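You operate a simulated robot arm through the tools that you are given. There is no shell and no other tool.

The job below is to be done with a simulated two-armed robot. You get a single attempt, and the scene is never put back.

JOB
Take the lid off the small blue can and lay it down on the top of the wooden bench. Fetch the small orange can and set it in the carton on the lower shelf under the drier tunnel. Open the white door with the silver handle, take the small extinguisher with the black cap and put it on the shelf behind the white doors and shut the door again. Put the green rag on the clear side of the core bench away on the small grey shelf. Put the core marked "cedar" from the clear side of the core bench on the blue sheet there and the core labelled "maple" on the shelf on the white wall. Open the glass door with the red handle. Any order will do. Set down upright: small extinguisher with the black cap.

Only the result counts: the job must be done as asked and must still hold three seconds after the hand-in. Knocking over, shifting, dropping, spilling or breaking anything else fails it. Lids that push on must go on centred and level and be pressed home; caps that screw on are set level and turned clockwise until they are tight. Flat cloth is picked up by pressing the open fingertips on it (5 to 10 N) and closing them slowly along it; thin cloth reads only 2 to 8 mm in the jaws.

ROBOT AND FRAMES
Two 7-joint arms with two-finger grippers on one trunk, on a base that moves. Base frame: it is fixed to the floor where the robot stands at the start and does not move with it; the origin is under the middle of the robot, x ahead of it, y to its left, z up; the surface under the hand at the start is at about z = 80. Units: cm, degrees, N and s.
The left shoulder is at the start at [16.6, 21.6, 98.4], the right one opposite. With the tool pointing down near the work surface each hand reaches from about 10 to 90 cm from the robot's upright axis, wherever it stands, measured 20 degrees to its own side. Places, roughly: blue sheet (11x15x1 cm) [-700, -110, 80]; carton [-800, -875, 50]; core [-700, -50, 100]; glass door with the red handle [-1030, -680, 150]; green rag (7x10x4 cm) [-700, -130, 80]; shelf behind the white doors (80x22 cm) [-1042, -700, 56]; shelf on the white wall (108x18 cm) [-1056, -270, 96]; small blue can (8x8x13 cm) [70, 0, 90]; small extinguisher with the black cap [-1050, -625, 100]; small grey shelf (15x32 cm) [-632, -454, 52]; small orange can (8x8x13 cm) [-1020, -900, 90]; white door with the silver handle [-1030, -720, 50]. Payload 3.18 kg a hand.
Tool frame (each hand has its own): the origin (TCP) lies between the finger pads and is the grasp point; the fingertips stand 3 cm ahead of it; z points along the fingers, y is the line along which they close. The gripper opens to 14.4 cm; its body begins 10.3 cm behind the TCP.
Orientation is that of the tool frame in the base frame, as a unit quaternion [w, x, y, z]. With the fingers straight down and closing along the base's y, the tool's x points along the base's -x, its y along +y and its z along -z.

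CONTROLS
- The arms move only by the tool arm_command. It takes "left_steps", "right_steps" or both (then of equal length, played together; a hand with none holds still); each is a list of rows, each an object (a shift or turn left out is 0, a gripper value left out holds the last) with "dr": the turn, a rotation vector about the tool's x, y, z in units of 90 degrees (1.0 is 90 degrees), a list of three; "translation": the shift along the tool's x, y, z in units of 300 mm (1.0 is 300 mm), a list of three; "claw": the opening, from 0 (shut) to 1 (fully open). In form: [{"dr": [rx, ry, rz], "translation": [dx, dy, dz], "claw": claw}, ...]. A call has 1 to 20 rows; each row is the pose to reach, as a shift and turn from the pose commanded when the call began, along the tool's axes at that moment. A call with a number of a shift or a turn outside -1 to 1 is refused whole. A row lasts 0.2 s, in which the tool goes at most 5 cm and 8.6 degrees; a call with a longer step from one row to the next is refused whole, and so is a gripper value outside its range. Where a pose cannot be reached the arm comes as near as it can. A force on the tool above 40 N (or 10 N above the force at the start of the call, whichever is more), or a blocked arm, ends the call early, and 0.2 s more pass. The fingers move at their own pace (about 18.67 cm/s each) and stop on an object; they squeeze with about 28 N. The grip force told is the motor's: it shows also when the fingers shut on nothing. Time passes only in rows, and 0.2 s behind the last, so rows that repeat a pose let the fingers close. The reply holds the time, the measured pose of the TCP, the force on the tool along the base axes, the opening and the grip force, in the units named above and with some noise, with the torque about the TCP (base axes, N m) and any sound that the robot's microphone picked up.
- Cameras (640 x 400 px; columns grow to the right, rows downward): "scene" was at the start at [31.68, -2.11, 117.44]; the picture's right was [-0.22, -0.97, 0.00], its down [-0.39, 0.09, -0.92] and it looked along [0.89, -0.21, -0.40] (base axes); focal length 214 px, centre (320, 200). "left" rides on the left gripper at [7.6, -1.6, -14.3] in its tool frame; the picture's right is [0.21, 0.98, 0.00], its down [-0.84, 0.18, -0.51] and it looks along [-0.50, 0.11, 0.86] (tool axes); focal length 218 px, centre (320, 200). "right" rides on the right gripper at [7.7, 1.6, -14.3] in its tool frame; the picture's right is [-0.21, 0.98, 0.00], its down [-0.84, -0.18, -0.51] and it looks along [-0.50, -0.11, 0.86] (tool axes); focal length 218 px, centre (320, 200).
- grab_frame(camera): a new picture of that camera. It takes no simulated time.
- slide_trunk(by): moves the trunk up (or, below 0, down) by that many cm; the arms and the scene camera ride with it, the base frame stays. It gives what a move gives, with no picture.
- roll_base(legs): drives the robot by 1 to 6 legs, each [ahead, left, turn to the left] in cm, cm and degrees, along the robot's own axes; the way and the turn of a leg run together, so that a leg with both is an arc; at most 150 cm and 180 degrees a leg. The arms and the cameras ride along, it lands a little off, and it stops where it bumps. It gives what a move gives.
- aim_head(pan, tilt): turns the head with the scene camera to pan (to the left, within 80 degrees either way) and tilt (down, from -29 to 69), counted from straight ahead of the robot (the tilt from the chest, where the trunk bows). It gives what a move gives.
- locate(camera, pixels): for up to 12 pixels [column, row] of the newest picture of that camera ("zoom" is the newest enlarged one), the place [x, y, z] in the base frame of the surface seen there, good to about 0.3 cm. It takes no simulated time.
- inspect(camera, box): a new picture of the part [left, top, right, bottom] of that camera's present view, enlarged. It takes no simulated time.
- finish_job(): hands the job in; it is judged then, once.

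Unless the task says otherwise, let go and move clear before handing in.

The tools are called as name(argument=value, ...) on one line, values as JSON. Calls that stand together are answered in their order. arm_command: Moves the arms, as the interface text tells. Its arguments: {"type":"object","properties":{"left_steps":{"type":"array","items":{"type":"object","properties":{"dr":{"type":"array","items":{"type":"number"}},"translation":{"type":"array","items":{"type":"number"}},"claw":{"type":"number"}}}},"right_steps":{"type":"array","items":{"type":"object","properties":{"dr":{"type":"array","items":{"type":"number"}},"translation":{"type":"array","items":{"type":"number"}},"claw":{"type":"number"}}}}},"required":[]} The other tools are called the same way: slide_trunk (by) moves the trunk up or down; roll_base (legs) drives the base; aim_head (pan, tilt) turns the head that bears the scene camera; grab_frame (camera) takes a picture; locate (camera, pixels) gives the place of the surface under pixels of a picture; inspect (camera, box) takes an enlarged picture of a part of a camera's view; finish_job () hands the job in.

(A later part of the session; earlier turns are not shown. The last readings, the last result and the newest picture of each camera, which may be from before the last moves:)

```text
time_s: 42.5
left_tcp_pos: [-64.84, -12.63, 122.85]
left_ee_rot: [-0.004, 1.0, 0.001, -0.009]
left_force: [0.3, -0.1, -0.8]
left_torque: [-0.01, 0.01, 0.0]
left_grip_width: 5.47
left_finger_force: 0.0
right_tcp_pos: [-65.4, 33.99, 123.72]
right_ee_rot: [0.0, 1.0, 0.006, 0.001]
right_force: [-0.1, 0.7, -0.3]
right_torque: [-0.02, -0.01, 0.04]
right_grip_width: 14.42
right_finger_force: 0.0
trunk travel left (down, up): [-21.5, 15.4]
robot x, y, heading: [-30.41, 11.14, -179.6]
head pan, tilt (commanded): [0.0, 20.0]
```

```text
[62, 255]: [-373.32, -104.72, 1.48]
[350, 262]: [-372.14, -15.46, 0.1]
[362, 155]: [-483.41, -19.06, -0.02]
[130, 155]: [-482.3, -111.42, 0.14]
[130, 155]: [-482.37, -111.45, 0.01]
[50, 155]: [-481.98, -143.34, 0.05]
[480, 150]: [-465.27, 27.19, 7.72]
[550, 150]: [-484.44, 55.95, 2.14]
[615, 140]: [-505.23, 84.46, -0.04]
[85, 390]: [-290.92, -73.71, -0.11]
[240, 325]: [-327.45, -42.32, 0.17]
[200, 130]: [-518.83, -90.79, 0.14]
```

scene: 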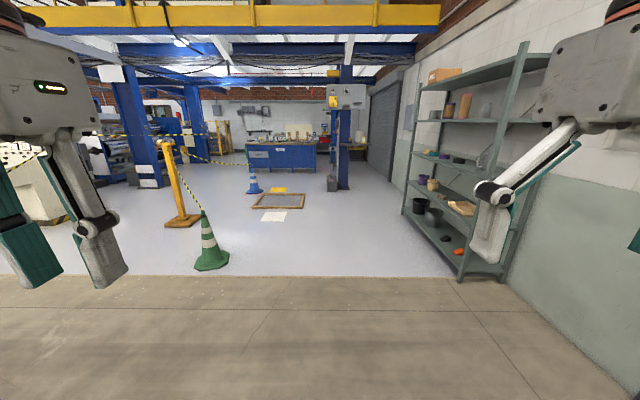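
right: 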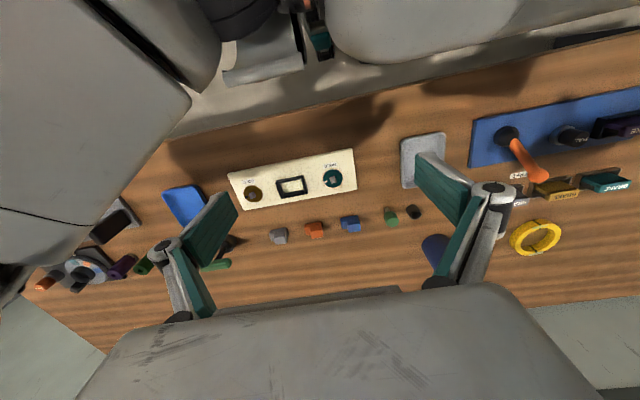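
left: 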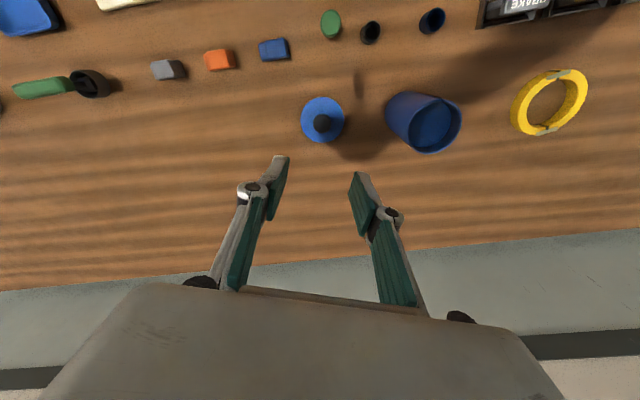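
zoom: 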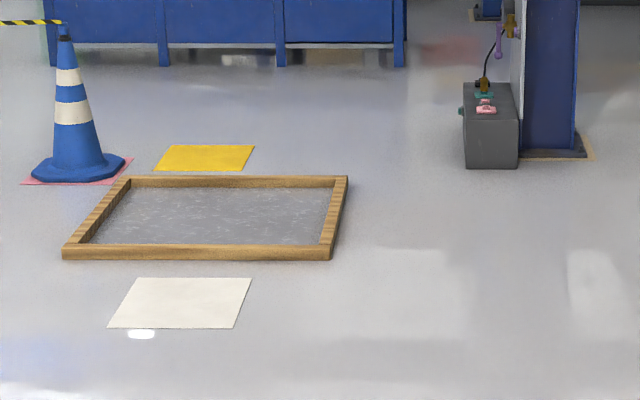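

The frame spans about x -373 to -455 and y -105 to -17, and the box corner is at [-465, 22]: the gap there is only 41 cm. I zoom on the bench top and look around with the head for another lane.

inspect(camera="scene", box=[240, 115, 330, 175])

aim_head(pan=50, tilt=15)

grab_frame(camera="scene")

aim_head(pan=-40, tilt=15)

grab_frame(camera="scene")

```text
6.67 times, centred on (285, 145) of scene
```

zoom: 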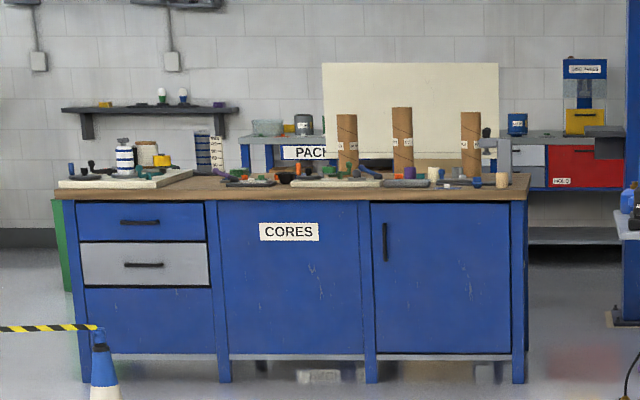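

```text
time_s: 43.7
left_tcp_pos: [-64.79, -12.68, 122.89]
left_ee_rot: [-0.003, 1.0, 0.002, -0.008]
left_force: [0.2, -0.4, 0.0]
left_torque: [-0.01, 0.01, 0.01]
left_grip_width: 5.49
left_finger_force: 0.0
right_tcp_pos: [-65.51, 34.01, 123.73]
right_ee_rot: [-0.001, 1.0, 0.005, 0.001]
right_force: [0.5, 0.2, -0.1]
right_torque: [-0.04, 0.01, -0.02]
right_grip_width: 14.39
right_finger_force: 0.0
trunk travel left (down, up): [-21.5, 15.4]
robot x, y, heading: [-30.51, 11.19, -179.5]
head pan, tilt (commanded): [50.0, 15.0]
```

```text
taken
```

scene: 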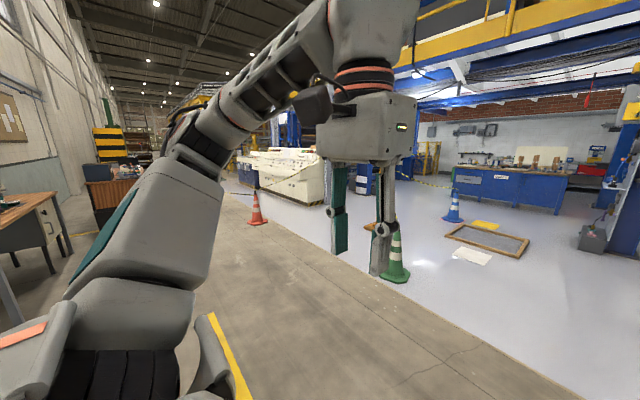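

```text
time_s: 45.3
left_tcp_pos: [-64.81, -12.69, 122.97]
left_ee_rot: [-0.003, 1.0, 0.001, -0.009]
left_force: [-0.3, -0.1, -0.4]
left_torque: [0.01, -0.01, 0.01]
left_grip_width: 5.47
left_finger_force: 0.1
right_tcp_pos: [-65.35, 34.11, 123.65]
right_ee_rot: [-0.001, 1.0, 0.005, 0.0]
right_force: [-0.5, -0.8, 0.0]
right_torque: [0.01, 0.02, -0.02]
right_grip_width: 14.4
right_finger_force: 0.0
trunk travel left (down, up): [-21.5, 15.4]
robot x, y, heading: [-30.12, 11.47, -179.4]
head pan, tilt (commanded): [-40.0, 15.0]
```

```text
taken
```

scene: 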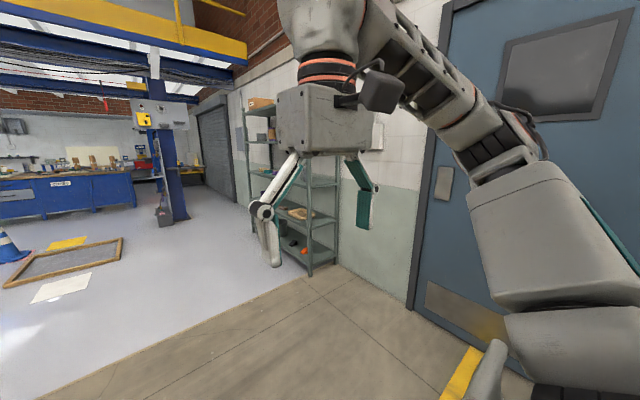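

On the right there may be a lane between the column (165, 195) and the rack and roller door (225, 180). I locate floor points there.

locate(camera="scene", pixels=[[165, 222], [185, 215], [205, 208], [225, 205], [240, 208], [300, 270], [270, 225], [190, 195], [210, 190], [160, 180], [340, 265], [215, 195]])

inspect(camera="scene", box=[100, 80, 270, 240])

```text
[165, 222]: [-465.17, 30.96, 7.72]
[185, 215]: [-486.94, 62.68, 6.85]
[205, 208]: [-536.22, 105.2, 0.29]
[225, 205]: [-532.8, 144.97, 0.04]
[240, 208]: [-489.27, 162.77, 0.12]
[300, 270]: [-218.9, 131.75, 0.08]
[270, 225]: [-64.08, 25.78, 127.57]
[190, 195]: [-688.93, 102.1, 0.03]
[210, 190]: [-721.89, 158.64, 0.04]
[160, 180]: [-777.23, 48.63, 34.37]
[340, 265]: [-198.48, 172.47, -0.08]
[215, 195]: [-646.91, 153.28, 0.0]
```

```text
2.50 times, centred on (185, 160) of scene
```

zoom: 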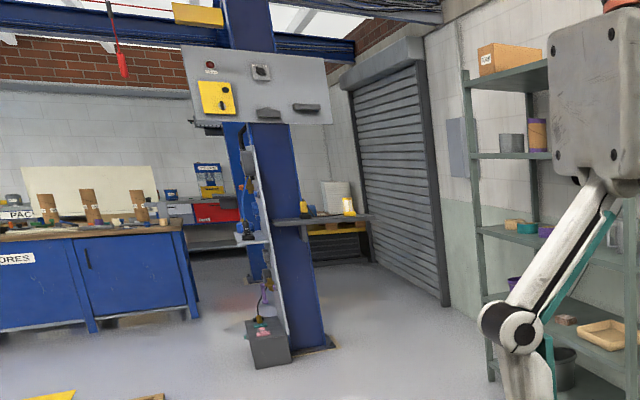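

The lane right of the column looks about 80 cm wide; there is a little table with a pallet beyond (zoom 320, 218). I locate those and the column's fixtures.

locate(camera="zoom", pixels=[[300, 222], [360, 218], [340, 232], [330, 262], [325, 345], [300, 110], [200, 110], [330, 80], [265, 240], [245, 130], [375, 260], [440, 305]])

```text
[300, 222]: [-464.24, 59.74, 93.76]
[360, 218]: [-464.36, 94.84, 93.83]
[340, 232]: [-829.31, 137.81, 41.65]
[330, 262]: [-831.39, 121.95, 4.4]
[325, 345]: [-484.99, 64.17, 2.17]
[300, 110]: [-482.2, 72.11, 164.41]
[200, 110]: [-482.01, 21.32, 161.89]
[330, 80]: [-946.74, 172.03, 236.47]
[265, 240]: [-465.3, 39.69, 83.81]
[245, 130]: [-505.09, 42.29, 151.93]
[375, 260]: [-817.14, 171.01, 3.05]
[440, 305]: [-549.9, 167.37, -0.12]
```

Right of the column a shelf at z 94 juts to y 98, leaving only 69 cm. I turn to face -y along the grey aisle and look for a way round on the left.

roll_base(legs=[[40, 0, 0], [0, 0, 80]])

aim_head(pan=0, tilt=15)

grab_frame(camera="scene")

aim_head(pan=-50, tilt=15)

grab_frame(camera="scene")

```text
time_s: 51.2
left_tcp_pos: [-52.82, -27.43, 122.94]
left_ee_rot: [0.003, 0.768, 0.641, -0.008]
left_force: [0.3, -0.2, 0.3]
left_torque: [-0.02, -0.01, 0.03]
left_grip_width: 5.48
left_finger_force: 0.1
right_tcp_pos: [-98.96, -19.5, 123.67]
right_ee_rot: [0.0, 0.766, 0.643, 0.0]
right_force: [-0.2, -0.3, 0.7]
right_torque: [-0.04, 0.03, -0.02]
right_grip_width: 14.4
right_finger_force: 0.0
trunk travel left (down, up): [-21.5, 15.4]
robot x, y, heading: [-70.45, 10.85, -100.1]
head pan, tilt (commanded): [-40.0, 15.0]
```

```text
time_s: 52.3
left_tcp_pos: [-52.81, -27.44, 122.94]
left_ee_rot: [0.002, 0.768, 0.64, -0.009]
left_force: [-0.1, -0.2, 0.3]
left_torque: [-0.01, -0.02, -0.01]
left_grip_width: 5.47
left_finger_force: 0.0
right_tcp_pos: [-98.99, -19.4, 123.6]
right_ee_rot: [0.0, 0.766, 0.642, 0.001]
right_force: [0.6, 0.4, 0.4]
right_torque: [0.03, -0.02, -0.03]
right_grip_width: 14.41
right_finger_force: 0.0
trunk travel left (down, up): [-21.5, 15.4]
robot x, y, heading: [-70.44, 10.7, -100.2]
head pan, tilt (commanded): [0.0, 15.0]
```

```text
taken
```

scene: 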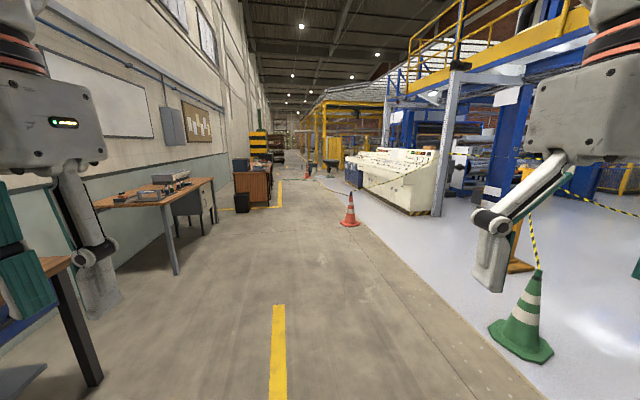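

```text
time_s: 53.5
left_tcp_pos: [-52.87, -27.41, 122.91]
left_ee_rot: [0.003, 0.768, 0.64, -0.008]
left_force: [-0.3, 0.0, 0.0]
left_torque: [0.0, 0.01, -0.01]
left_grip_width: 5.47
left_finger_force: 0.1
right_tcp_pos: [-98.98, -19.5, 123.72]
right_ee_rot: [0.0, 0.766, 0.643, 0.0]
right_force: [0.1, -0.7, -0.7]
right_torque: [0.01, -0.01, -0.01]
right_grip_width: 14.42
right_finger_force: 0.2
trunk travel left (down, up): [-21.5, 15.4]
robot x, y, heading: [-70.04, 10.76, -100.0]
head pan, tilt (commanded): [-50.0, 15.0]
```

```text
taken
```

scene: 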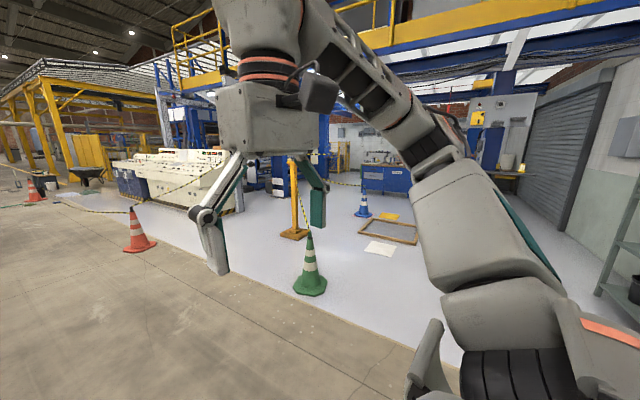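

Between the green cone (310, 275) and red cone (137, 235) there may be an opening left of the yellow post. I zoom there to see where the tapes run.

inspect(camera="scene", box=[60, 120, 260, 280])

locate(camera="scene", pixels=[[137, 248], [310, 290], [293, 235], [260, 195], [365, 213], [240, 215], [180, 200], [215, 225], [270, 205], [285, 190], [330, 195], [350, 190]])

inspect(camera="scene", box=[240, 130, 420, 270])

```text
2.50 times, centred on (160, 200) of scene
```

zoom: 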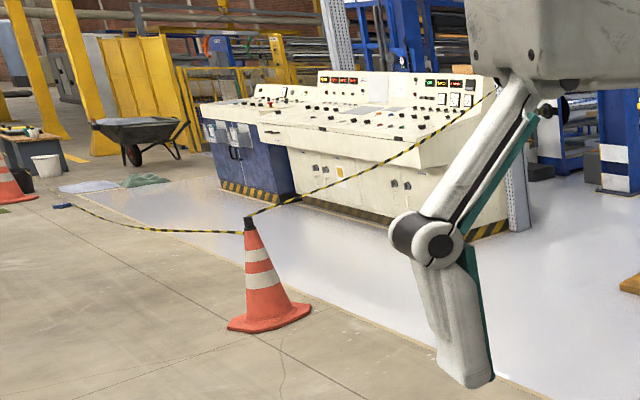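

```text
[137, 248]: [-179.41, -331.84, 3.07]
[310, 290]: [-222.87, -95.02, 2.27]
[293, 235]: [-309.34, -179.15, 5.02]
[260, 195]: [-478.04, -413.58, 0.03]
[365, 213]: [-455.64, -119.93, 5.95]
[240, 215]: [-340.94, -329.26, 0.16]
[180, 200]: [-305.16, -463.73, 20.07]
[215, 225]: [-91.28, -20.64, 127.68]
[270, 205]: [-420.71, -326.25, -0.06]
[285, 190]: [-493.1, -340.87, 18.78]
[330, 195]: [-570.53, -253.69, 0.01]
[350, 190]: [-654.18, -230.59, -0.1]
```

```text
2.86 times, centred on (330, 200) of scene
```

zoom: 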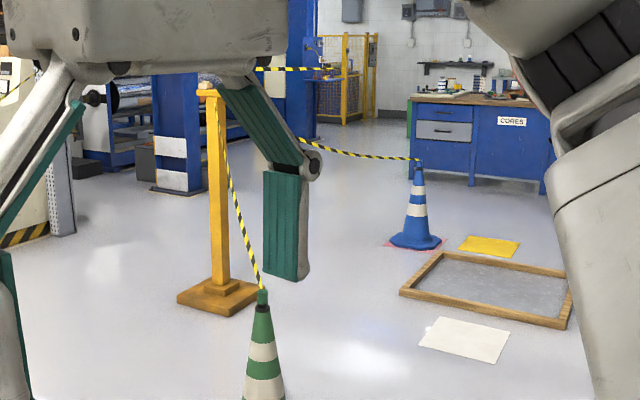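

The tape from the red cone climbs to the lattice column near [-345, -325], and the post has tapes to both cones; between them there may be an opening. I drive along the aisle to about [-108, -200] and face -x to look.

roll_base(legs=[[150, 0, 0], [70, 0, 0], [0, 0, -80]])

aim_head(pan=0, tilt=15)

grab_frame(camera="scene")

inspect(camera="scene", box=[80, 60, 330, 240])

inspect(camera="scene", box=[280, 60, 530, 240])

```text
time_s: 67.8
left_tcp_pos: [-139.93, -229.91, 122.93]
left_ee_rot: [-0.003, 1.0, 0.004, -0.008]
left_force: [0.6, -0.3, 0.3]
left_torque: [0.0, -0.02, 0.0]
left_grip_width: 5.44
left_finger_force: 0.1
right_tcp_pos: [-140.65, -183.29, 123.67]
right_ee_rot: [0.0, 1.0, 0.006, 0.0]
right_force: [-0.1, 0.2, 0.1]
right_torque: [-0.02, -0.01, -0.01]
right_grip_width: 14.39
right_finger_force: 0.1
trunk travel left (down, up): [-21.5, 15.4]
robot x, y, heading: [-105.5, -206.19, -178.9]
head pan, tilt (commanded): [-50.0, 15.0]
```

```text
time_s: 68.9
left_tcp_pos: [-139.87, -229.94, 122.97]
left_ee_rot: [-0.002, 1.0, 0.004, -0.008]
left_force: [-0.4, 0.1, -0.6]
left_torque: [0.02, -0.01, -0.01]
left_grip_width: 5.47
left_finger_force: 0.1
right_tcp_pos: [-140.77, -183.22, 123.78]
right_ee_rot: [0.0, 1.0, 0.007, 0.001]
right_force: [-0.2, -0.1, 1.1]
right_torque: [-0.01, 0.01, 0.0]
right_grip_width: 14.41
right_finger_force: 0.0
trunk travel left (down, up): [-21.5, 15.4]
robot x, y, heading: [-105.24, -205.87, -179.3]
head pan, tilt (commanded): [0.0, 15.0]
```

```text
taken
```

scene: 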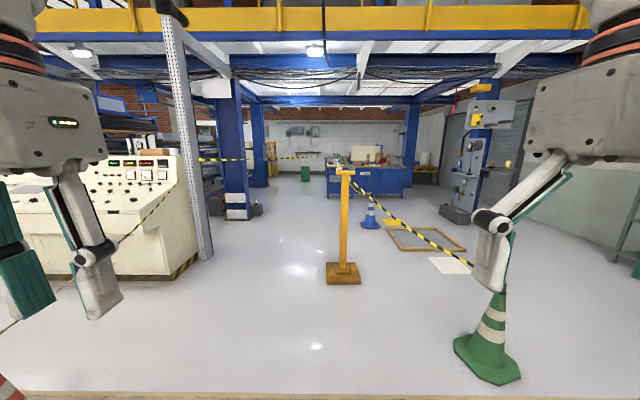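

```text
2.22 times, centred on (205, 150) of scene
```

zoom: 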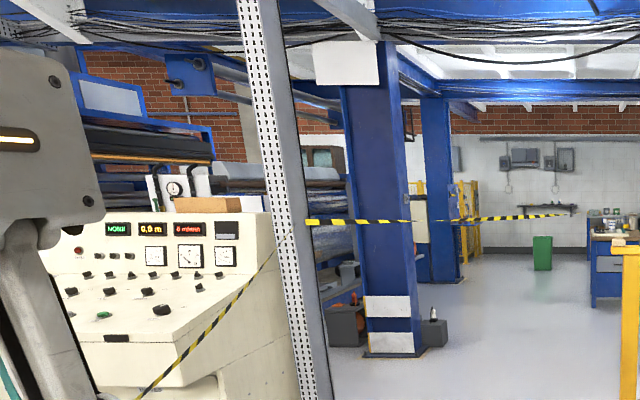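

```text
2.22 times, centred on (405, 150) of scene
```

zoom: 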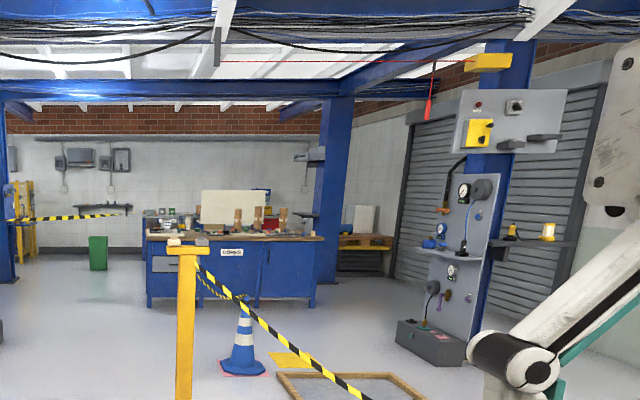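

There is a tape at about hip height from the lattice column towards (310, 157). I zoom tightly to see where it ends and locate its points.

inspect(camera="scene", box=[190, 130, 350, 230])

locate(camera="zoom", pixels=[[40, 120], [150, 118], [250, 117], [330, 115], [400, 112], [470, 108], [490, 107], [235, 335], [330, 270], [580, 250], [460, 190], [60, 370]])

```text
4.00 times, centred on (270, 180) of scene
```

zoom: 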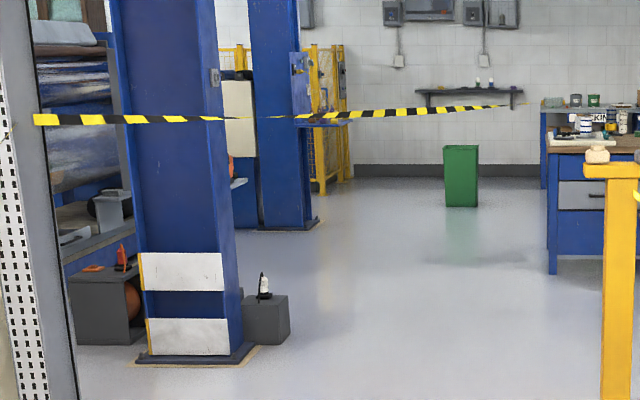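

```text
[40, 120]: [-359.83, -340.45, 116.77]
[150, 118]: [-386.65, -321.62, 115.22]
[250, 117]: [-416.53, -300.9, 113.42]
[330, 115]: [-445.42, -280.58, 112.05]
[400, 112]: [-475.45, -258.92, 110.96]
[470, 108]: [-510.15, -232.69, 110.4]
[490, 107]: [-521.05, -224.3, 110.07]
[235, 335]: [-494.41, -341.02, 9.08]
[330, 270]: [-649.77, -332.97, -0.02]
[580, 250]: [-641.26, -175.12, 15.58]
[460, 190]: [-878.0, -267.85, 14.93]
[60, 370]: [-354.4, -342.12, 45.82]
```

Tape A runs from the lattice column [-360, -340, 117] towards [-521, -224, 110], so the way in is between the post and it, then past the blue cone to the bench front. I check how wide my elbows stand before driving the corridor.

aim_head(pan=70, tilt=40)

grab_frame(camera="scene")

locate(camera="scene", pixels=[[320, 100], [320, 150], [320, 200], [320, 250], [320, 300], [320, 350], [200, 200], [200, 300], [450, 200], [450, 300], [100, 300], [100, 200]])

```text
time_s: 70.3
left_tcp_pos: [-139.87, -230.02, 122.89]
left_ee_rot: [-0.004, 1.0, 0.004, -0.008]
left_force: [-0.3, 0.2, -0.2]
left_torque: [0.0, -0.01, 0.02]
left_grip_width: 5.49
left_finger_force: 0.1
right_tcp_pos: [-140.66, -183.2, 123.54]
right_ee_rot: [0.0, 1.0, 0.006, 0.0]
right_force: [-0.1, -0.3, 0.1]
right_torque: [-0.02, -0.02, 0.0]
right_grip_width: 14.4
right_finger_force: 0.1
trunk travel left (down, up): [-21.5, 15.4]
robot x, y, heading: [-105.52, -206.01, -179.2]
head pan, tilt (commanded): [70.0, 40.0]
```

```text
taken
```

scene: 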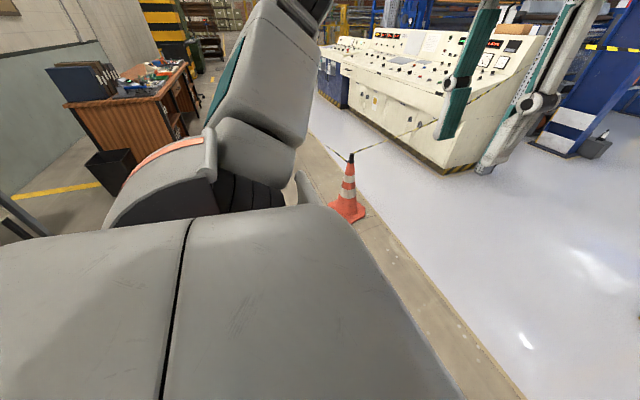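

```text
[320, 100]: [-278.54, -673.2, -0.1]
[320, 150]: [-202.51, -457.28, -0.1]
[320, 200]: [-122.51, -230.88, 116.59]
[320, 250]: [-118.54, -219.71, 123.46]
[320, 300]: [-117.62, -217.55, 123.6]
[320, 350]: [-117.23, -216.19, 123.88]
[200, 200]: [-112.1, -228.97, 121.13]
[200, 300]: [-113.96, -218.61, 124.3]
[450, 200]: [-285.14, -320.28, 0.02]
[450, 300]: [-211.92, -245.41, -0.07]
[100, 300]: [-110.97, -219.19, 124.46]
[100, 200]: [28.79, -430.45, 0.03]
```

I locate the outer parts of the left arm in this picture.

locate(camera="scene", pixels=[[165, 165], [205, 150], [230, 90], [260, 60], [240, 130], [280, 150], [300, 10], [250, 190], [130, 200], [210, 135], [245, 40], [220, 120]])

```text
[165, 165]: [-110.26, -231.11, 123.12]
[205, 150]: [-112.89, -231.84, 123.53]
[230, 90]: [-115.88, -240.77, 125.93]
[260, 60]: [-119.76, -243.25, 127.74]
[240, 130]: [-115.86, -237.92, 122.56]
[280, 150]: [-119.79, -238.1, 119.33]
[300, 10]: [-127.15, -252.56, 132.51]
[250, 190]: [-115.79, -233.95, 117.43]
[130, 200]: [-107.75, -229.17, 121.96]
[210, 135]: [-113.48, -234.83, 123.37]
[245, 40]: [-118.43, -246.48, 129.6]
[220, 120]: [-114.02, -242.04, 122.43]
```

My elbows reach about 48 cm out but at z above 120, over the tapes and post top, so the base is what matters. I drive to about [-324, -290] midway between post and lattice column, then along the corridor direction (heading 144).

roll_base(legs=[[0, 0, 20.2], [150, 0, 0], [83, 0, 0], [0, 0, -55]])

aim_head(pan=0, tilt=15)

grab_frame(camera="scene")

```text
time_s: 84.3
left_tcp_pos: [-355.03, -315.5, 124.56]
left_ee_rot: [-0.025, 0.999, 0.027, -0.035]
left_force: [0.6, -0.2, -0.4]
left_torque: [-0.04, 0.02, 0.0]
left_grip_width: 5.49
left_finger_force: 0.1
right_tcp_pos: [-356.98, -267.66, 124.43]
right_ee_rot: [-0.001, 1.0, 0.018, -0.01]
right_force: [-0.5, -0.3, 0.5]
right_torque: [0.06, 0.02, -0.03]
right_grip_width: 14.38
right_finger_force: 0.0
trunk travel left (down, up): [-21.5, 15.4]
robot x, y, heading: [-322.95, -289.57, -178.1]
head pan, tilt (commanded): [70.0, 40.0]
stopped in leg 4: the robot was blocked; the commanded pose is now the measured one
```

```text
time_s: 85.7
left_tcp_pos: [-355.0, -315.44, 124.57]
left_ee_rot: [-0.024, 0.999, 0.026, -0.033]
left_force: [0.3, 0.2, -0.6]
left_torque: [0.01, 0.03, -0.02]
left_grip_width: 5.47
left_finger_force: 0.1
right_tcp_pos: [-356.68, -267.62, 124.54]
right_ee_rot: [-0.002, 1.0, 0.016, -0.011]
right_force: [-0.7, 0.1, 0.1]
right_torque: [0.02, -0.02, 0.01]
right_grip_width: 14.4
right_finger_force: 0.0
trunk travel left (down, up): [-21.5, 15.4]
robot x, y, heading: [-323.13, -289.3, -178.3]
head pan, tilt (commanded): [0.0, 15.0]
```

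```text
taken
```

scene: 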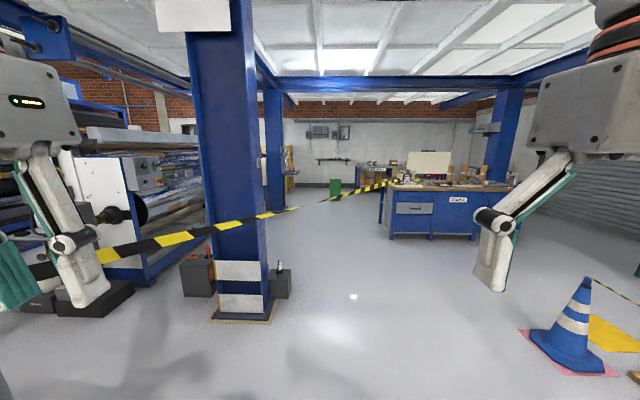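

The turn was blocked: the left elbow came against the lattice column next to me, and nothing seems to have moved. I shift 20 cm to the right (away from it) and then turn more.

roll_base(legs=[[0, -20, 0]])

aim_head(pan=75, tilt=15)

grab_frame(camera="scene")

```text
time_s: 86.8
left_tcp_pos: [-355.51, -313.6, 124.44]
left_ee_rot: [-0.031, 0.998, 0.038, -0.031]
left_force: [0.0, 0.6, 0.0]
left_torque: [0.0, 0.01, 0.0]
left_grip_width: 5.47
left_finger_force: 0.0
right_tcp_pos: [-357.93, -265.19, 124.03]
right_ee_rot: [0.001, 1.0, 0.023, -0.006]
right_force: [0.6, -0.9, 0.0]
right_torque: [0.03, 0.01, -0.01]
right_grip_width: 14.36
right_finger_force: 0.0
trunk travel left (down, up): [-21.5, 15.4]
robot x, y, heading: [-323.32, -286.9, -177.5]
head pan, tilt (commanded): [0.0, 15.0]
stopped in leg 1: the robot was blocked; the commanded pose is now the measured one
```

```text
time_s: 88.2
left_tcp_pos: [-355.39, -313.48, 124.41]
left_ee_rot: [-0.031, 0.998, 0.037, -0.031]
left_force: [-0.6, 0.2, 0.8]
left_torque: [-0.01, 0.0, 0.0]
left_grip_width: 5.48
left_finger_force: 0.1
right_tcp_pos: [-357.62, -265.3, 124.27]
right_ee_rot: [-0.001, 1.0, 0.021, -0.008]
right_force: [-0.4, 0.3, 0.0]
right_torque: [0.04, -0.02, -0.01]
right_grip_width: 14.39
right_finger_force: 0.1
trunk travel left (down, up): [-21.5, 15.4]
robot x, y, heading: [-323.36, -286.77, -177.6]
head pan, tilt (commanded): [75.0, 15.0]
```

```text
taken
```

scene: 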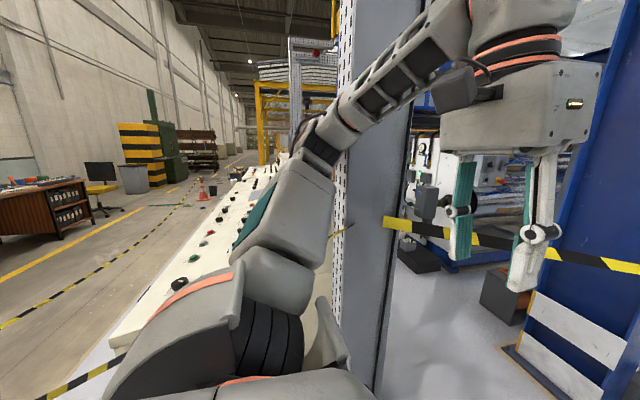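

Still blocked, though the lattice column is on my left side (350, 200). I look to the right and downward for what else touches.

aim_head(pan=-75, tilt=30)

grab_frame(camera="scene")

grab_frame(camera="left")

grab_frame(camera="right")

aim_head(pan=75, tilt=50)

grab_frame(camera="scene")

```text
time_s: 90.6
left_tcp_pos: [-355.5, -313.43, 124.39]
left_ee_rot: [-0.03, 0.998, 0.035, -0.031]
left_force: [1.1, -0.2, 0.2]
left_torque: [0.04, 0.0, -0.01]
left_grip_width: 5.49
left_finger_force: 0.0
right_tcp_pos: [-357.62, -265.34, 124.31]
right_ee_rot: [0.0, 1.0, 0.021, -0.007]
right_force: [0.1, -0.2, 0.1]
right_torque: [0.02, -0.01, 0.01]
right_grip_width: 14.39
right_finger_force: 0.1
trunk travel left (down, up): [-21.5, 15.4]
robot x, y, heading: [-323.19, -286.89, -177.7]
head pan, tilt (commanded): [-75.0, 30.0]
```

```text
taken
```

scene: 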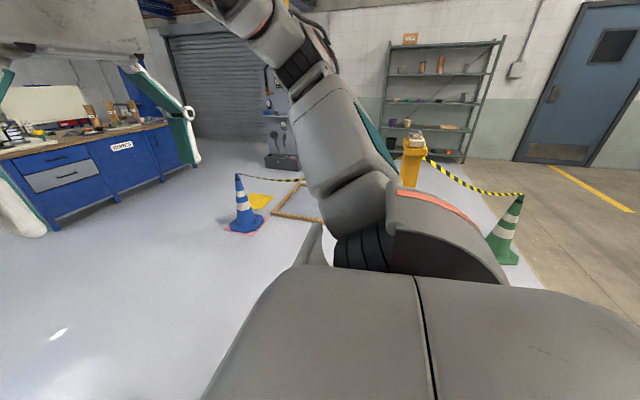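

```text
taken
```

left: 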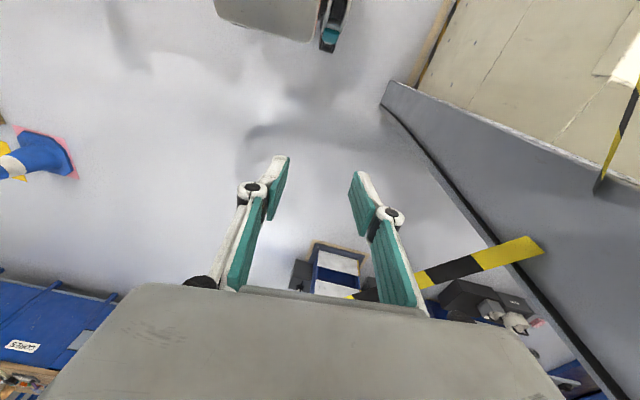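

```text
taken
```

right: 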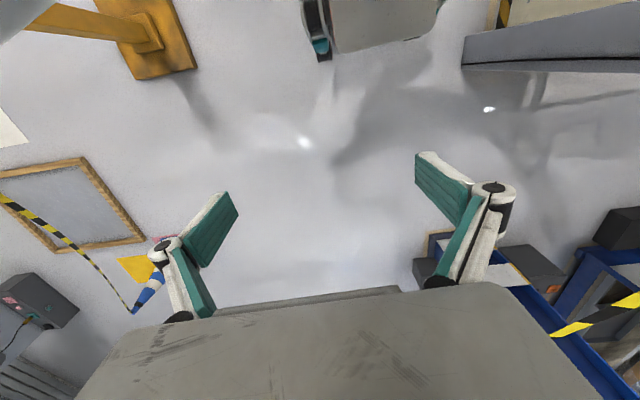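

```text
time_s: 93.0
left_tcp_pos: [-355.41, -313.52, 124.55]
left_ee_rot: [-0.031, 0.998, 0.035, -0.032]
left_force: [-1.1, 0.2, 0.6]
left_torque: [-0.01, -0.02, 0.0]
left_grip_width: 5.45
left_finger_force: 0.1
right_tcp_pos: [-357.64, -265.36, 124.31]
right_ee_rot: [0.0, 1.0, 0.022, -0.008]
right_force: [0.0, -0.1, 0.2]
right_torque: [0.0, 0.02, 0.0]
right_grip_width: 14.38
right_finger_force: 0.1
trunk travel left (down, up): [-21.5, 15.4]
robot x, y, heading: [-323.36, -287.01, -177.7]
head pan, tilt (commanded): [75.0, 50.0]
```

```text
taken
```

scene: 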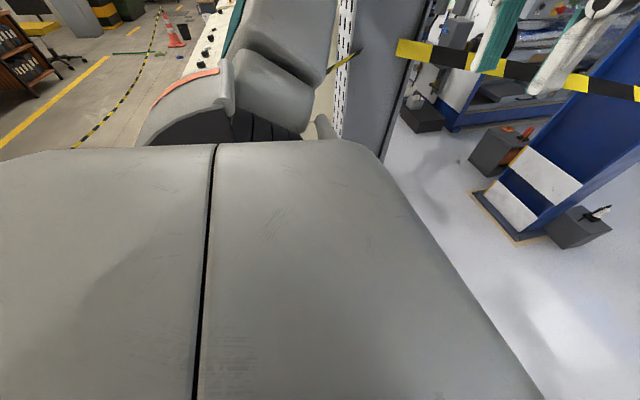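

The lattice column is right beside the left elbow. I locate the column faces and arm surfaces to see the contact.

locate(camera="scene", pixels=[[347, 80], [347, 120], [370, 100], [400, 30], [375, 150], [320, 60], [300, 30], [310, 100], [410, 60], [280, 90], [325, 20], [355, 20]])

inspect(camera="left", box=[320, 60, 640, 260])

```text
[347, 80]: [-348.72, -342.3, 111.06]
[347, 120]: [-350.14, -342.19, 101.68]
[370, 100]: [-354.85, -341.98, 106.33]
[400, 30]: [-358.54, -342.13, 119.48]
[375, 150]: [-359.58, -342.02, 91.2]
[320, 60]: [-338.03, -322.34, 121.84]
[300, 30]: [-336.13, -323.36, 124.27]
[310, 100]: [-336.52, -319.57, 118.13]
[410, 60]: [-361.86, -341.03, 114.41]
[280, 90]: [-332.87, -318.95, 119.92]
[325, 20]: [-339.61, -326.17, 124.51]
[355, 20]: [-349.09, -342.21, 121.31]
```

```text
2.00 times, centred on (480, 160) of left
```

zoom: 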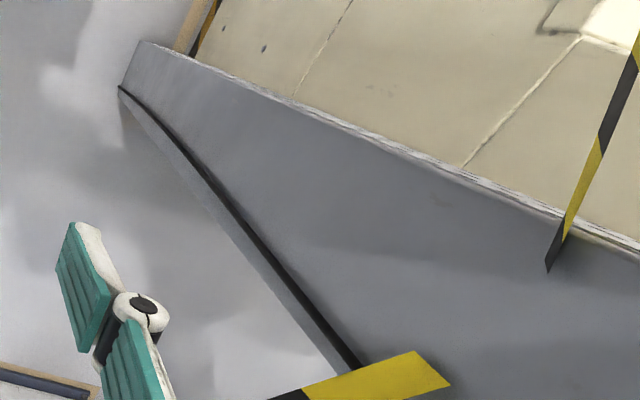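

The column face is at y -342, x -348 to -362, and my elbow is pressed at its near edge. I back away along +x first, then shift right.

roll_base(legs=[[-15, 0, 0], [0, -22, 0]])

```text
time_s: 96.5
left_tcp_pos: [-342.42, -290.53, 124.0]
left_ee_rot: [-0.027, 0.999, 0.035, -0.026]
left_force: [0.1, -0.2, -0.5]
left_torque: [0.04, 0.0, -0.03]
left_grip_width: 5.48
left_finger_force: 0.1
right_tcp_pos: [-344.59, -242.45, 123.91]
right_ee_rot: [0.001, 1.0, 0.021, -0.002]
right_force: [-0.1, 0.1, -0.2]
right_torque: [0.0, 0.01, 0.01]
right_grip_width: 14.41
right_finger_force: 0.1
trunk travel left (down, up): [-21.5, 15.4]
robot x, y, heading: [-309.12, -264.34, -177.7]
head pan, tilt (commanded): [75.0, 50.0]
```

Freed at [-309, -264]. I use the left hand camera to measure how wide my own base is before passing the blue cone.

grab_frame(camera="left")

grab_frame(camera="right")

locate(camera="left", pixels=[[220, 5], [270, 5], [270, 30], [310, 20], [320, 5], [335, 20], [340, 40], [180, 5], [150, 5]])

locate(camera="right", pixels=[[310, 10], [320, 45], [350, 20], [400, 20], [430, 10], [440, 5], [380, 45], [470, 5]])

```text
taken
```

left: 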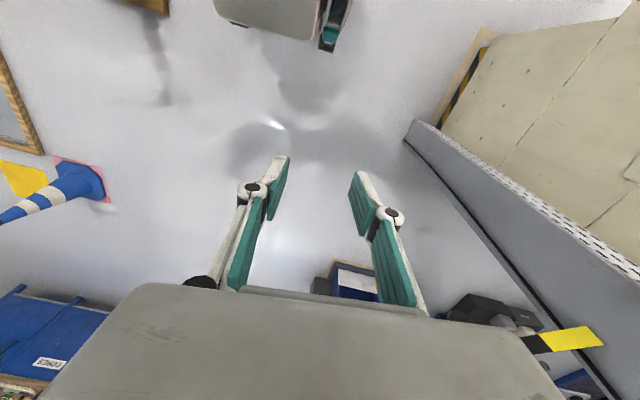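

```text
taken
```

right: 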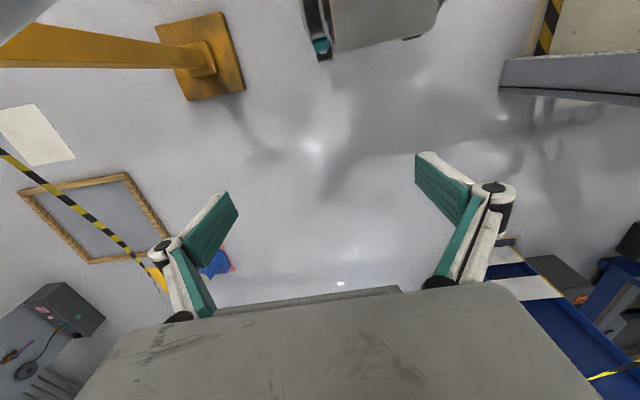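

```text
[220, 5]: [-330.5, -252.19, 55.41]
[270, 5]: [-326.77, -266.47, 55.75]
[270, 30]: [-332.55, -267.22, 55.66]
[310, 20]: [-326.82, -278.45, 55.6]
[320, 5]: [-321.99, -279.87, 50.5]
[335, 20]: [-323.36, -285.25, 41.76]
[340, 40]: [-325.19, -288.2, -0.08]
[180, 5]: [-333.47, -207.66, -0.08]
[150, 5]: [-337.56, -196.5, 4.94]
```

```text
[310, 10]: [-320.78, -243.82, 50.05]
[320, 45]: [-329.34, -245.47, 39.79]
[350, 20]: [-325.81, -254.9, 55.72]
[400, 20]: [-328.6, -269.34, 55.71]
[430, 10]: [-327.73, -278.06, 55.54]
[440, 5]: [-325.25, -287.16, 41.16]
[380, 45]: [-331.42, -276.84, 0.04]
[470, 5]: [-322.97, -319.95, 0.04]
```

My base is only about ±23 cm wide and 24 cm forward, so the corridor is fine; the elbows ride above the tape. I drive to about [-430, -215], then on to [-510, -155].

roll_base(legs=[[22, 0, 0], [0, 0, -28.6], [111, 0, 0]])

aim_head(pan=0, tilt=20)

grab_frame(camera="scene")

aim_head(pan=60, tilt=20)

grab_frame(camera="scene")

```text
time_s: 104.9
left_tcp_pos: [-473.37, -222.92, 124.05]
left_ee_rot: [-0.033, 0.977, -0.211, -0.018]
left_force: [-0.6, 0.1, 0.3]
left_torque: [-0.01, -0.01, 0.01]
left_grip_width: 5.49
left_finger_force: 0.1
right_tcp_pos: [-452.37, -179.59, 123.84]
right_ee_rot: [0.0, 0.974, -0.225, -0.002]
right_force: [-0.1, -0.6, 0.5]
right_torque: [0.01, 0.02, -0.05]
right_grip_width: 14.4
right_finger_force: 0.0
trunk travel left (down, up): [-21.5, 15.4]
robot x, y, heading: [-431.36, -215.9, 154.1]
head pan, tilt (commanded): [75.0, 50.0]
```

```text
time_s: 106.4
left_tcp_pos: [-473.45, -222.86, 124.04]
left_ee_rot: [-0.032, 0.977, -0.212, -0.019]
left_force: [0.2, 0.4, 0.6]
left_torque: [-0.01, 0.02, -0.01]
left_grip_width: 5.48
left_finger_force: 0.0
right_tcp_pos: [-452.43, -179.42, 123.83]
right_ee_rot: [0.0, 0.974, -0.225, -0.002]
right_force: [-0.7, -0.7, -0.3]
right_torque: [-0.04, -0.04, 0.03]
right_grip_width: 14.41
right_finger_force: 0.0
trunk travel left (down, up): [-21.5, 15.4]
robot x, y, heading: [-431.51, -215.55, 154.0]
head pan, tilt (commanded): [0.0, 20.0]
```

```text
taken
```

scene: 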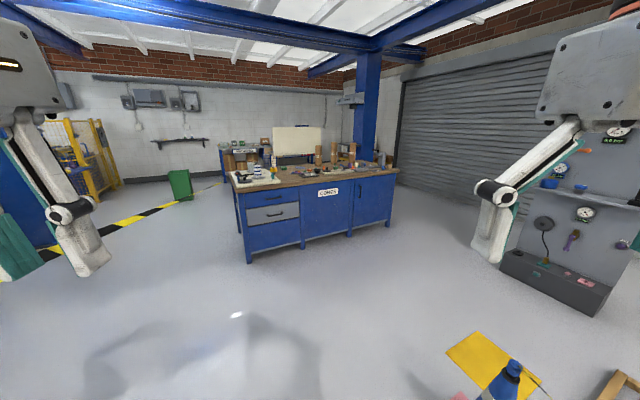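

```text
time_s: 107.7
left_tcp_pos: [-473.26, -222.94, 124.14]
left_ee_rot: [-0.033, 0.977, -0.211, -0.018]
left_force: [0.5, 0.1, 0.5]
left_torque: [0.0, -0.01, 0.03]
left_grip_width: 5.45
left_finger_force: 0.0
right_tcp_pos: [-452.4, -179.58, 123.73]
right_ee_rot: [0.0, 0.974, -0.225, -0.002]
right_force: [0.0, 0.1, 0.2]
right_torque: [0.02, 0.02, -0.04]
right_grip_width: 14.38
right_finger_force: 0.0
trunk travel left (down, up): [-21.5, 15.4]
robot x, y, heading: [-431.33, -215.63, 154.0]
head pan, tilt (commanded): [60.0, 20.0]
```

```text
taken
```

scene: 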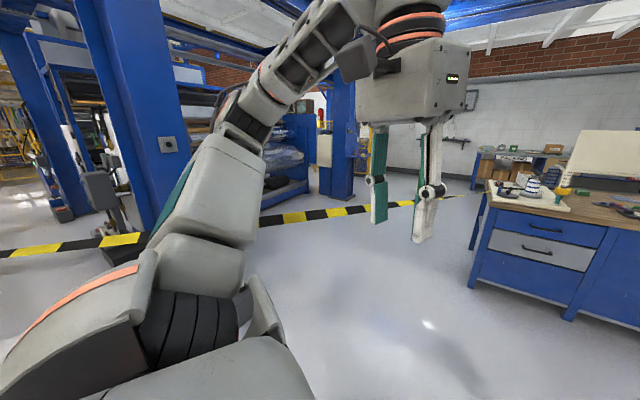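

I see the core bench well now (315, 180). I zoom in on its top to find cores, blue sheet and rag.

aim_head(pan=0, tilt=20)

inspect(camera="scene", box=[220, 120, 410, 220])

locate(camera="zoom", pixels=[[335, 120], [390, 115], [445, 120], [130, 190], [280, 165], [400, 185], [80, 215], [590, 170], [250, 120], [30, 180], [300, 135], [520, 145]])

```text
time_s: 109.0
left_tcp_pos: [-473.42, -222.89, 124.08]
left_ee_rot: [-0.033, 0.977, -0.211, -0.018]
left_force: [0.1, 0.2, -0.5]
left_torque: [0.03, 0.03, -0.01]
left_grip_width: 5.47
left_finger_force: 0.1
right_tcp_pos: [-452.38, -179.59, 123.81]
right_ee_rot: [-0.001, 0.974, -0.225, -0.003]
right_force: [0.6, 0.0, 0.4]
right_torque: [-0.03, -0.01, -0.01]
right_grip_width: 14.4
right_finger_force: 0.0
trunk travel left (down, up): [-21.5, 15.4]
robot x, y, heading: [-431.15, -215.32, 154.1]
head pan, tilt (commanded): [0.0, 20.0]
```

```text
3.37 times, centred on (315, 170) of scene
```

zoom: 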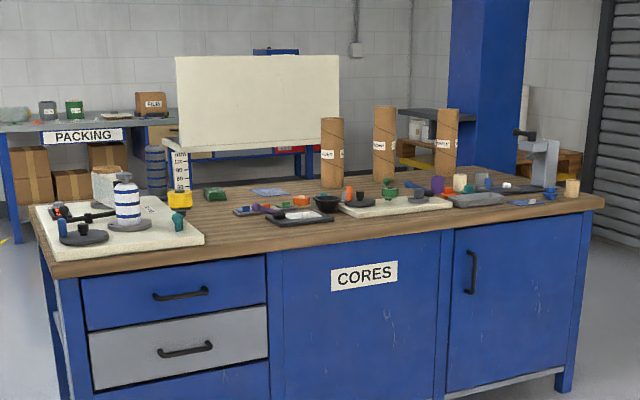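

```text
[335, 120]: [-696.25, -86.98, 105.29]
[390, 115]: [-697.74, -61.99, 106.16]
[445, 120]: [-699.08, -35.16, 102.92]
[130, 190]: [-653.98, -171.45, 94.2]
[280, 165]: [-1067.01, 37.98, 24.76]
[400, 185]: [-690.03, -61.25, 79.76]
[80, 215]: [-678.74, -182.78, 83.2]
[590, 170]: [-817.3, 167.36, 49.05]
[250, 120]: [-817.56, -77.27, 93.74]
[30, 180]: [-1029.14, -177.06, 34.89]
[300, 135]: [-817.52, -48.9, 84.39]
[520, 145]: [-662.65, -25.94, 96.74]
```

The tubes stand at x about -698 (y -87, -62, -35), with the clear half of the bench behind them. I locate the bench back edge, blue sheet, rag and tape end.

inspect(camera="scene", box=[220, 140, 340, 215])

locate(camera="zoom", pixels=[[265, 210], [262, 200], [160, 215], [300, 208], [190, 195], [225, 195], [330, 200], [20, 225], [40, 285], [10, 260], [100, 190], [130, 100]])

```text
5.33 times, centred on (280, 178) of scene
```

zoom: 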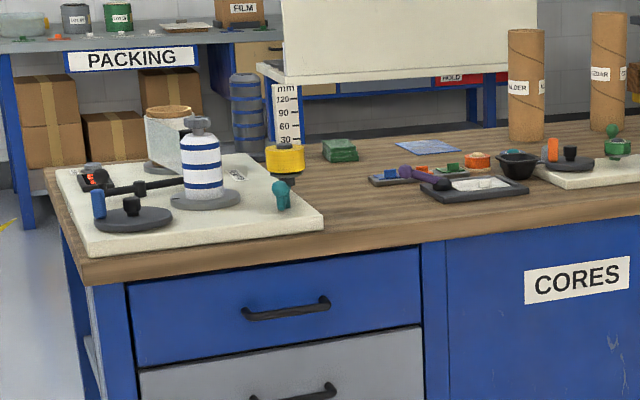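

```text
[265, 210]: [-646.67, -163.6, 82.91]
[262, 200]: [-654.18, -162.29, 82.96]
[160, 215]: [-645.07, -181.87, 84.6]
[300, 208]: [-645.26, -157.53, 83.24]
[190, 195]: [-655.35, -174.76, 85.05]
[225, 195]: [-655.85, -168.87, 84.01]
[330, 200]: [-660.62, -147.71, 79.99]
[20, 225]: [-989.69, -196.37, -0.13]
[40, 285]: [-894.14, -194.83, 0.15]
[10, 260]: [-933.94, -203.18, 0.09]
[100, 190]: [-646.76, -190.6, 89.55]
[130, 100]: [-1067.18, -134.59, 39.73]
```

The rag shows at zoom (340, 150) and the blue sheet at (428, 147); the left two tubes read "ALDER" and "CEDAR". I locate those exactly.

locate(camera="zoom", pixels=[[340, 150], [340, 158], [400, 150], [428, 143], [458, 152], [525, 90], [525, 135], [610, 80], [608, 125], [470, 136], [360, 136], [300, 145]])

inspect(camera="scene", box=[300, 130, 420, 205])

locate(camera="zoom", pixels=[[100, 90], [100, 183], [185, 100], [185, 178], [280, 100], [280, 170], [330, 182], [230, 183], [490, 225], [420, 170], [450, 190], [350, 175]])

```text
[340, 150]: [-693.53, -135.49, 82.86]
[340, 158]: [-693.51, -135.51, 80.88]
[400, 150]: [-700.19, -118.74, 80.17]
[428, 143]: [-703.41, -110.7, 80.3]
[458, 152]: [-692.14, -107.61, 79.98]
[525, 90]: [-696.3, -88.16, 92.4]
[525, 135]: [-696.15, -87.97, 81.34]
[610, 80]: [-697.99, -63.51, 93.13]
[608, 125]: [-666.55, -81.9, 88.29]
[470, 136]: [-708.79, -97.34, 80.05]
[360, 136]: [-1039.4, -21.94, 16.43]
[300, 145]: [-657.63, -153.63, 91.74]
```

```text
5.33 times, centred on (360, 168) of scene
```

zoom: 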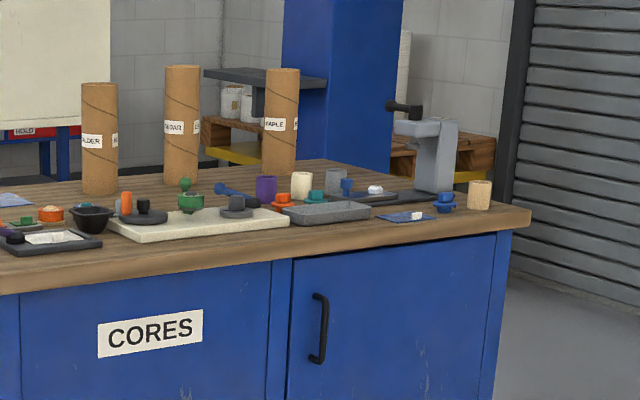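

```text
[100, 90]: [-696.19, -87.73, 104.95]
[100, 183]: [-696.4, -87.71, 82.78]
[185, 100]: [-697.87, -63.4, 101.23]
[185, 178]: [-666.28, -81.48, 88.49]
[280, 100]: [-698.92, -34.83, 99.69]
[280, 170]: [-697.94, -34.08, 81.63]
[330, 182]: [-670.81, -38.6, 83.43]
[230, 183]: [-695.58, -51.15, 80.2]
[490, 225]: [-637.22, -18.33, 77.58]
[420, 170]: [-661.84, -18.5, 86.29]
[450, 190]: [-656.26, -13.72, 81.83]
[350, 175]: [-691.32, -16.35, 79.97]
```

The bench spans x -637 to about -715, so the tubes, sheet and rag stand along its far (clear) edge and I must work from behind it. I check where tape A ends near the bench's left side.

inspect(camera="scene", box=[100, 140, 260, 240])

locate(camera="zoom", pixels=[[60, 320], [200, 280], [300, 250], [400, 215], [440, 200], [475, 185], [490, 175], [330, 180], [500, 100], [560, 240], [530, 260], [480, 95]])

```text
4.00 times, centred on (180, 190) of scene
```

zoom: 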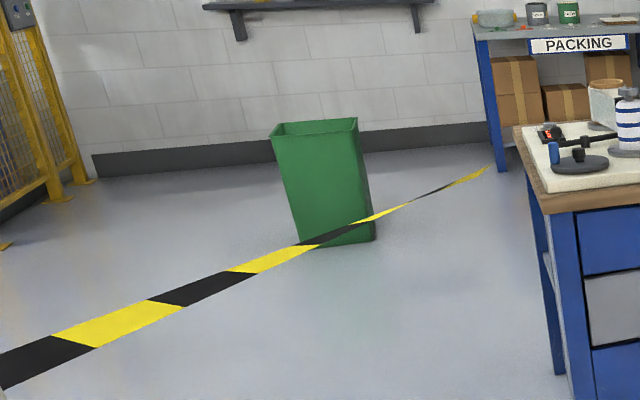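

```text
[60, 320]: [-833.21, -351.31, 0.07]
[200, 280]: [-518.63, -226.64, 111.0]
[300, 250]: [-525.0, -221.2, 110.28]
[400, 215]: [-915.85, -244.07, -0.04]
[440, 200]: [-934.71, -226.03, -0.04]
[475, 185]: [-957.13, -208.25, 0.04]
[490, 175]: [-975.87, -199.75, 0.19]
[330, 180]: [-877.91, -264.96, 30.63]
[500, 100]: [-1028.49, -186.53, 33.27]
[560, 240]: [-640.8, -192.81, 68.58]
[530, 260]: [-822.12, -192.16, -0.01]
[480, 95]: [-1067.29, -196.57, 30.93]
```

I zoom tighter on the tape's thin end near (215, 185).

inspect(camera="scene", box=[185, 165, 249, 205])

locate(camera="zoom", pixels=[[20, 255], [60, 240], [120, 205], [180, 180], [200, 172], [250, 150], [300, 130], [340, 105], [360, 90], [390, 60]])

```text
10.00 times, centred on (217, 185) of scene
```

zoom: 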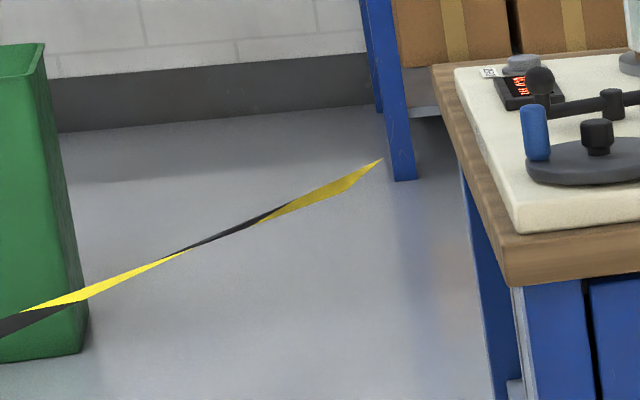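

```text
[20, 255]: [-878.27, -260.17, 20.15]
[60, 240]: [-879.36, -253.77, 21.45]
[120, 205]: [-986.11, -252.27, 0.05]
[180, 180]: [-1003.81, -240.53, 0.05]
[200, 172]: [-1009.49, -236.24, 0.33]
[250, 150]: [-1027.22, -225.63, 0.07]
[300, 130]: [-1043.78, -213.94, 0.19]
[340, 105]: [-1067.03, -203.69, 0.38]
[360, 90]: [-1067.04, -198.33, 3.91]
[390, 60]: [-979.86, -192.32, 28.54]
```

locate(camera="zoom", pixels=[[100, 287], [140, 270], [200, 243], [240, 226], [290, 207], [320, 195], [345, 182], [365, 172], [30, 320]])

```text
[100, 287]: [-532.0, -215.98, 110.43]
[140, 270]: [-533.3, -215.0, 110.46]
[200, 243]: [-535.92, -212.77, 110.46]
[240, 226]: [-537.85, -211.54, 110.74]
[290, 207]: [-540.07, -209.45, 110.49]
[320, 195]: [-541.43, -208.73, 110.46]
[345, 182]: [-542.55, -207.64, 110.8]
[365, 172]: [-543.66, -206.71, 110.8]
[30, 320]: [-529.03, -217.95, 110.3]
```

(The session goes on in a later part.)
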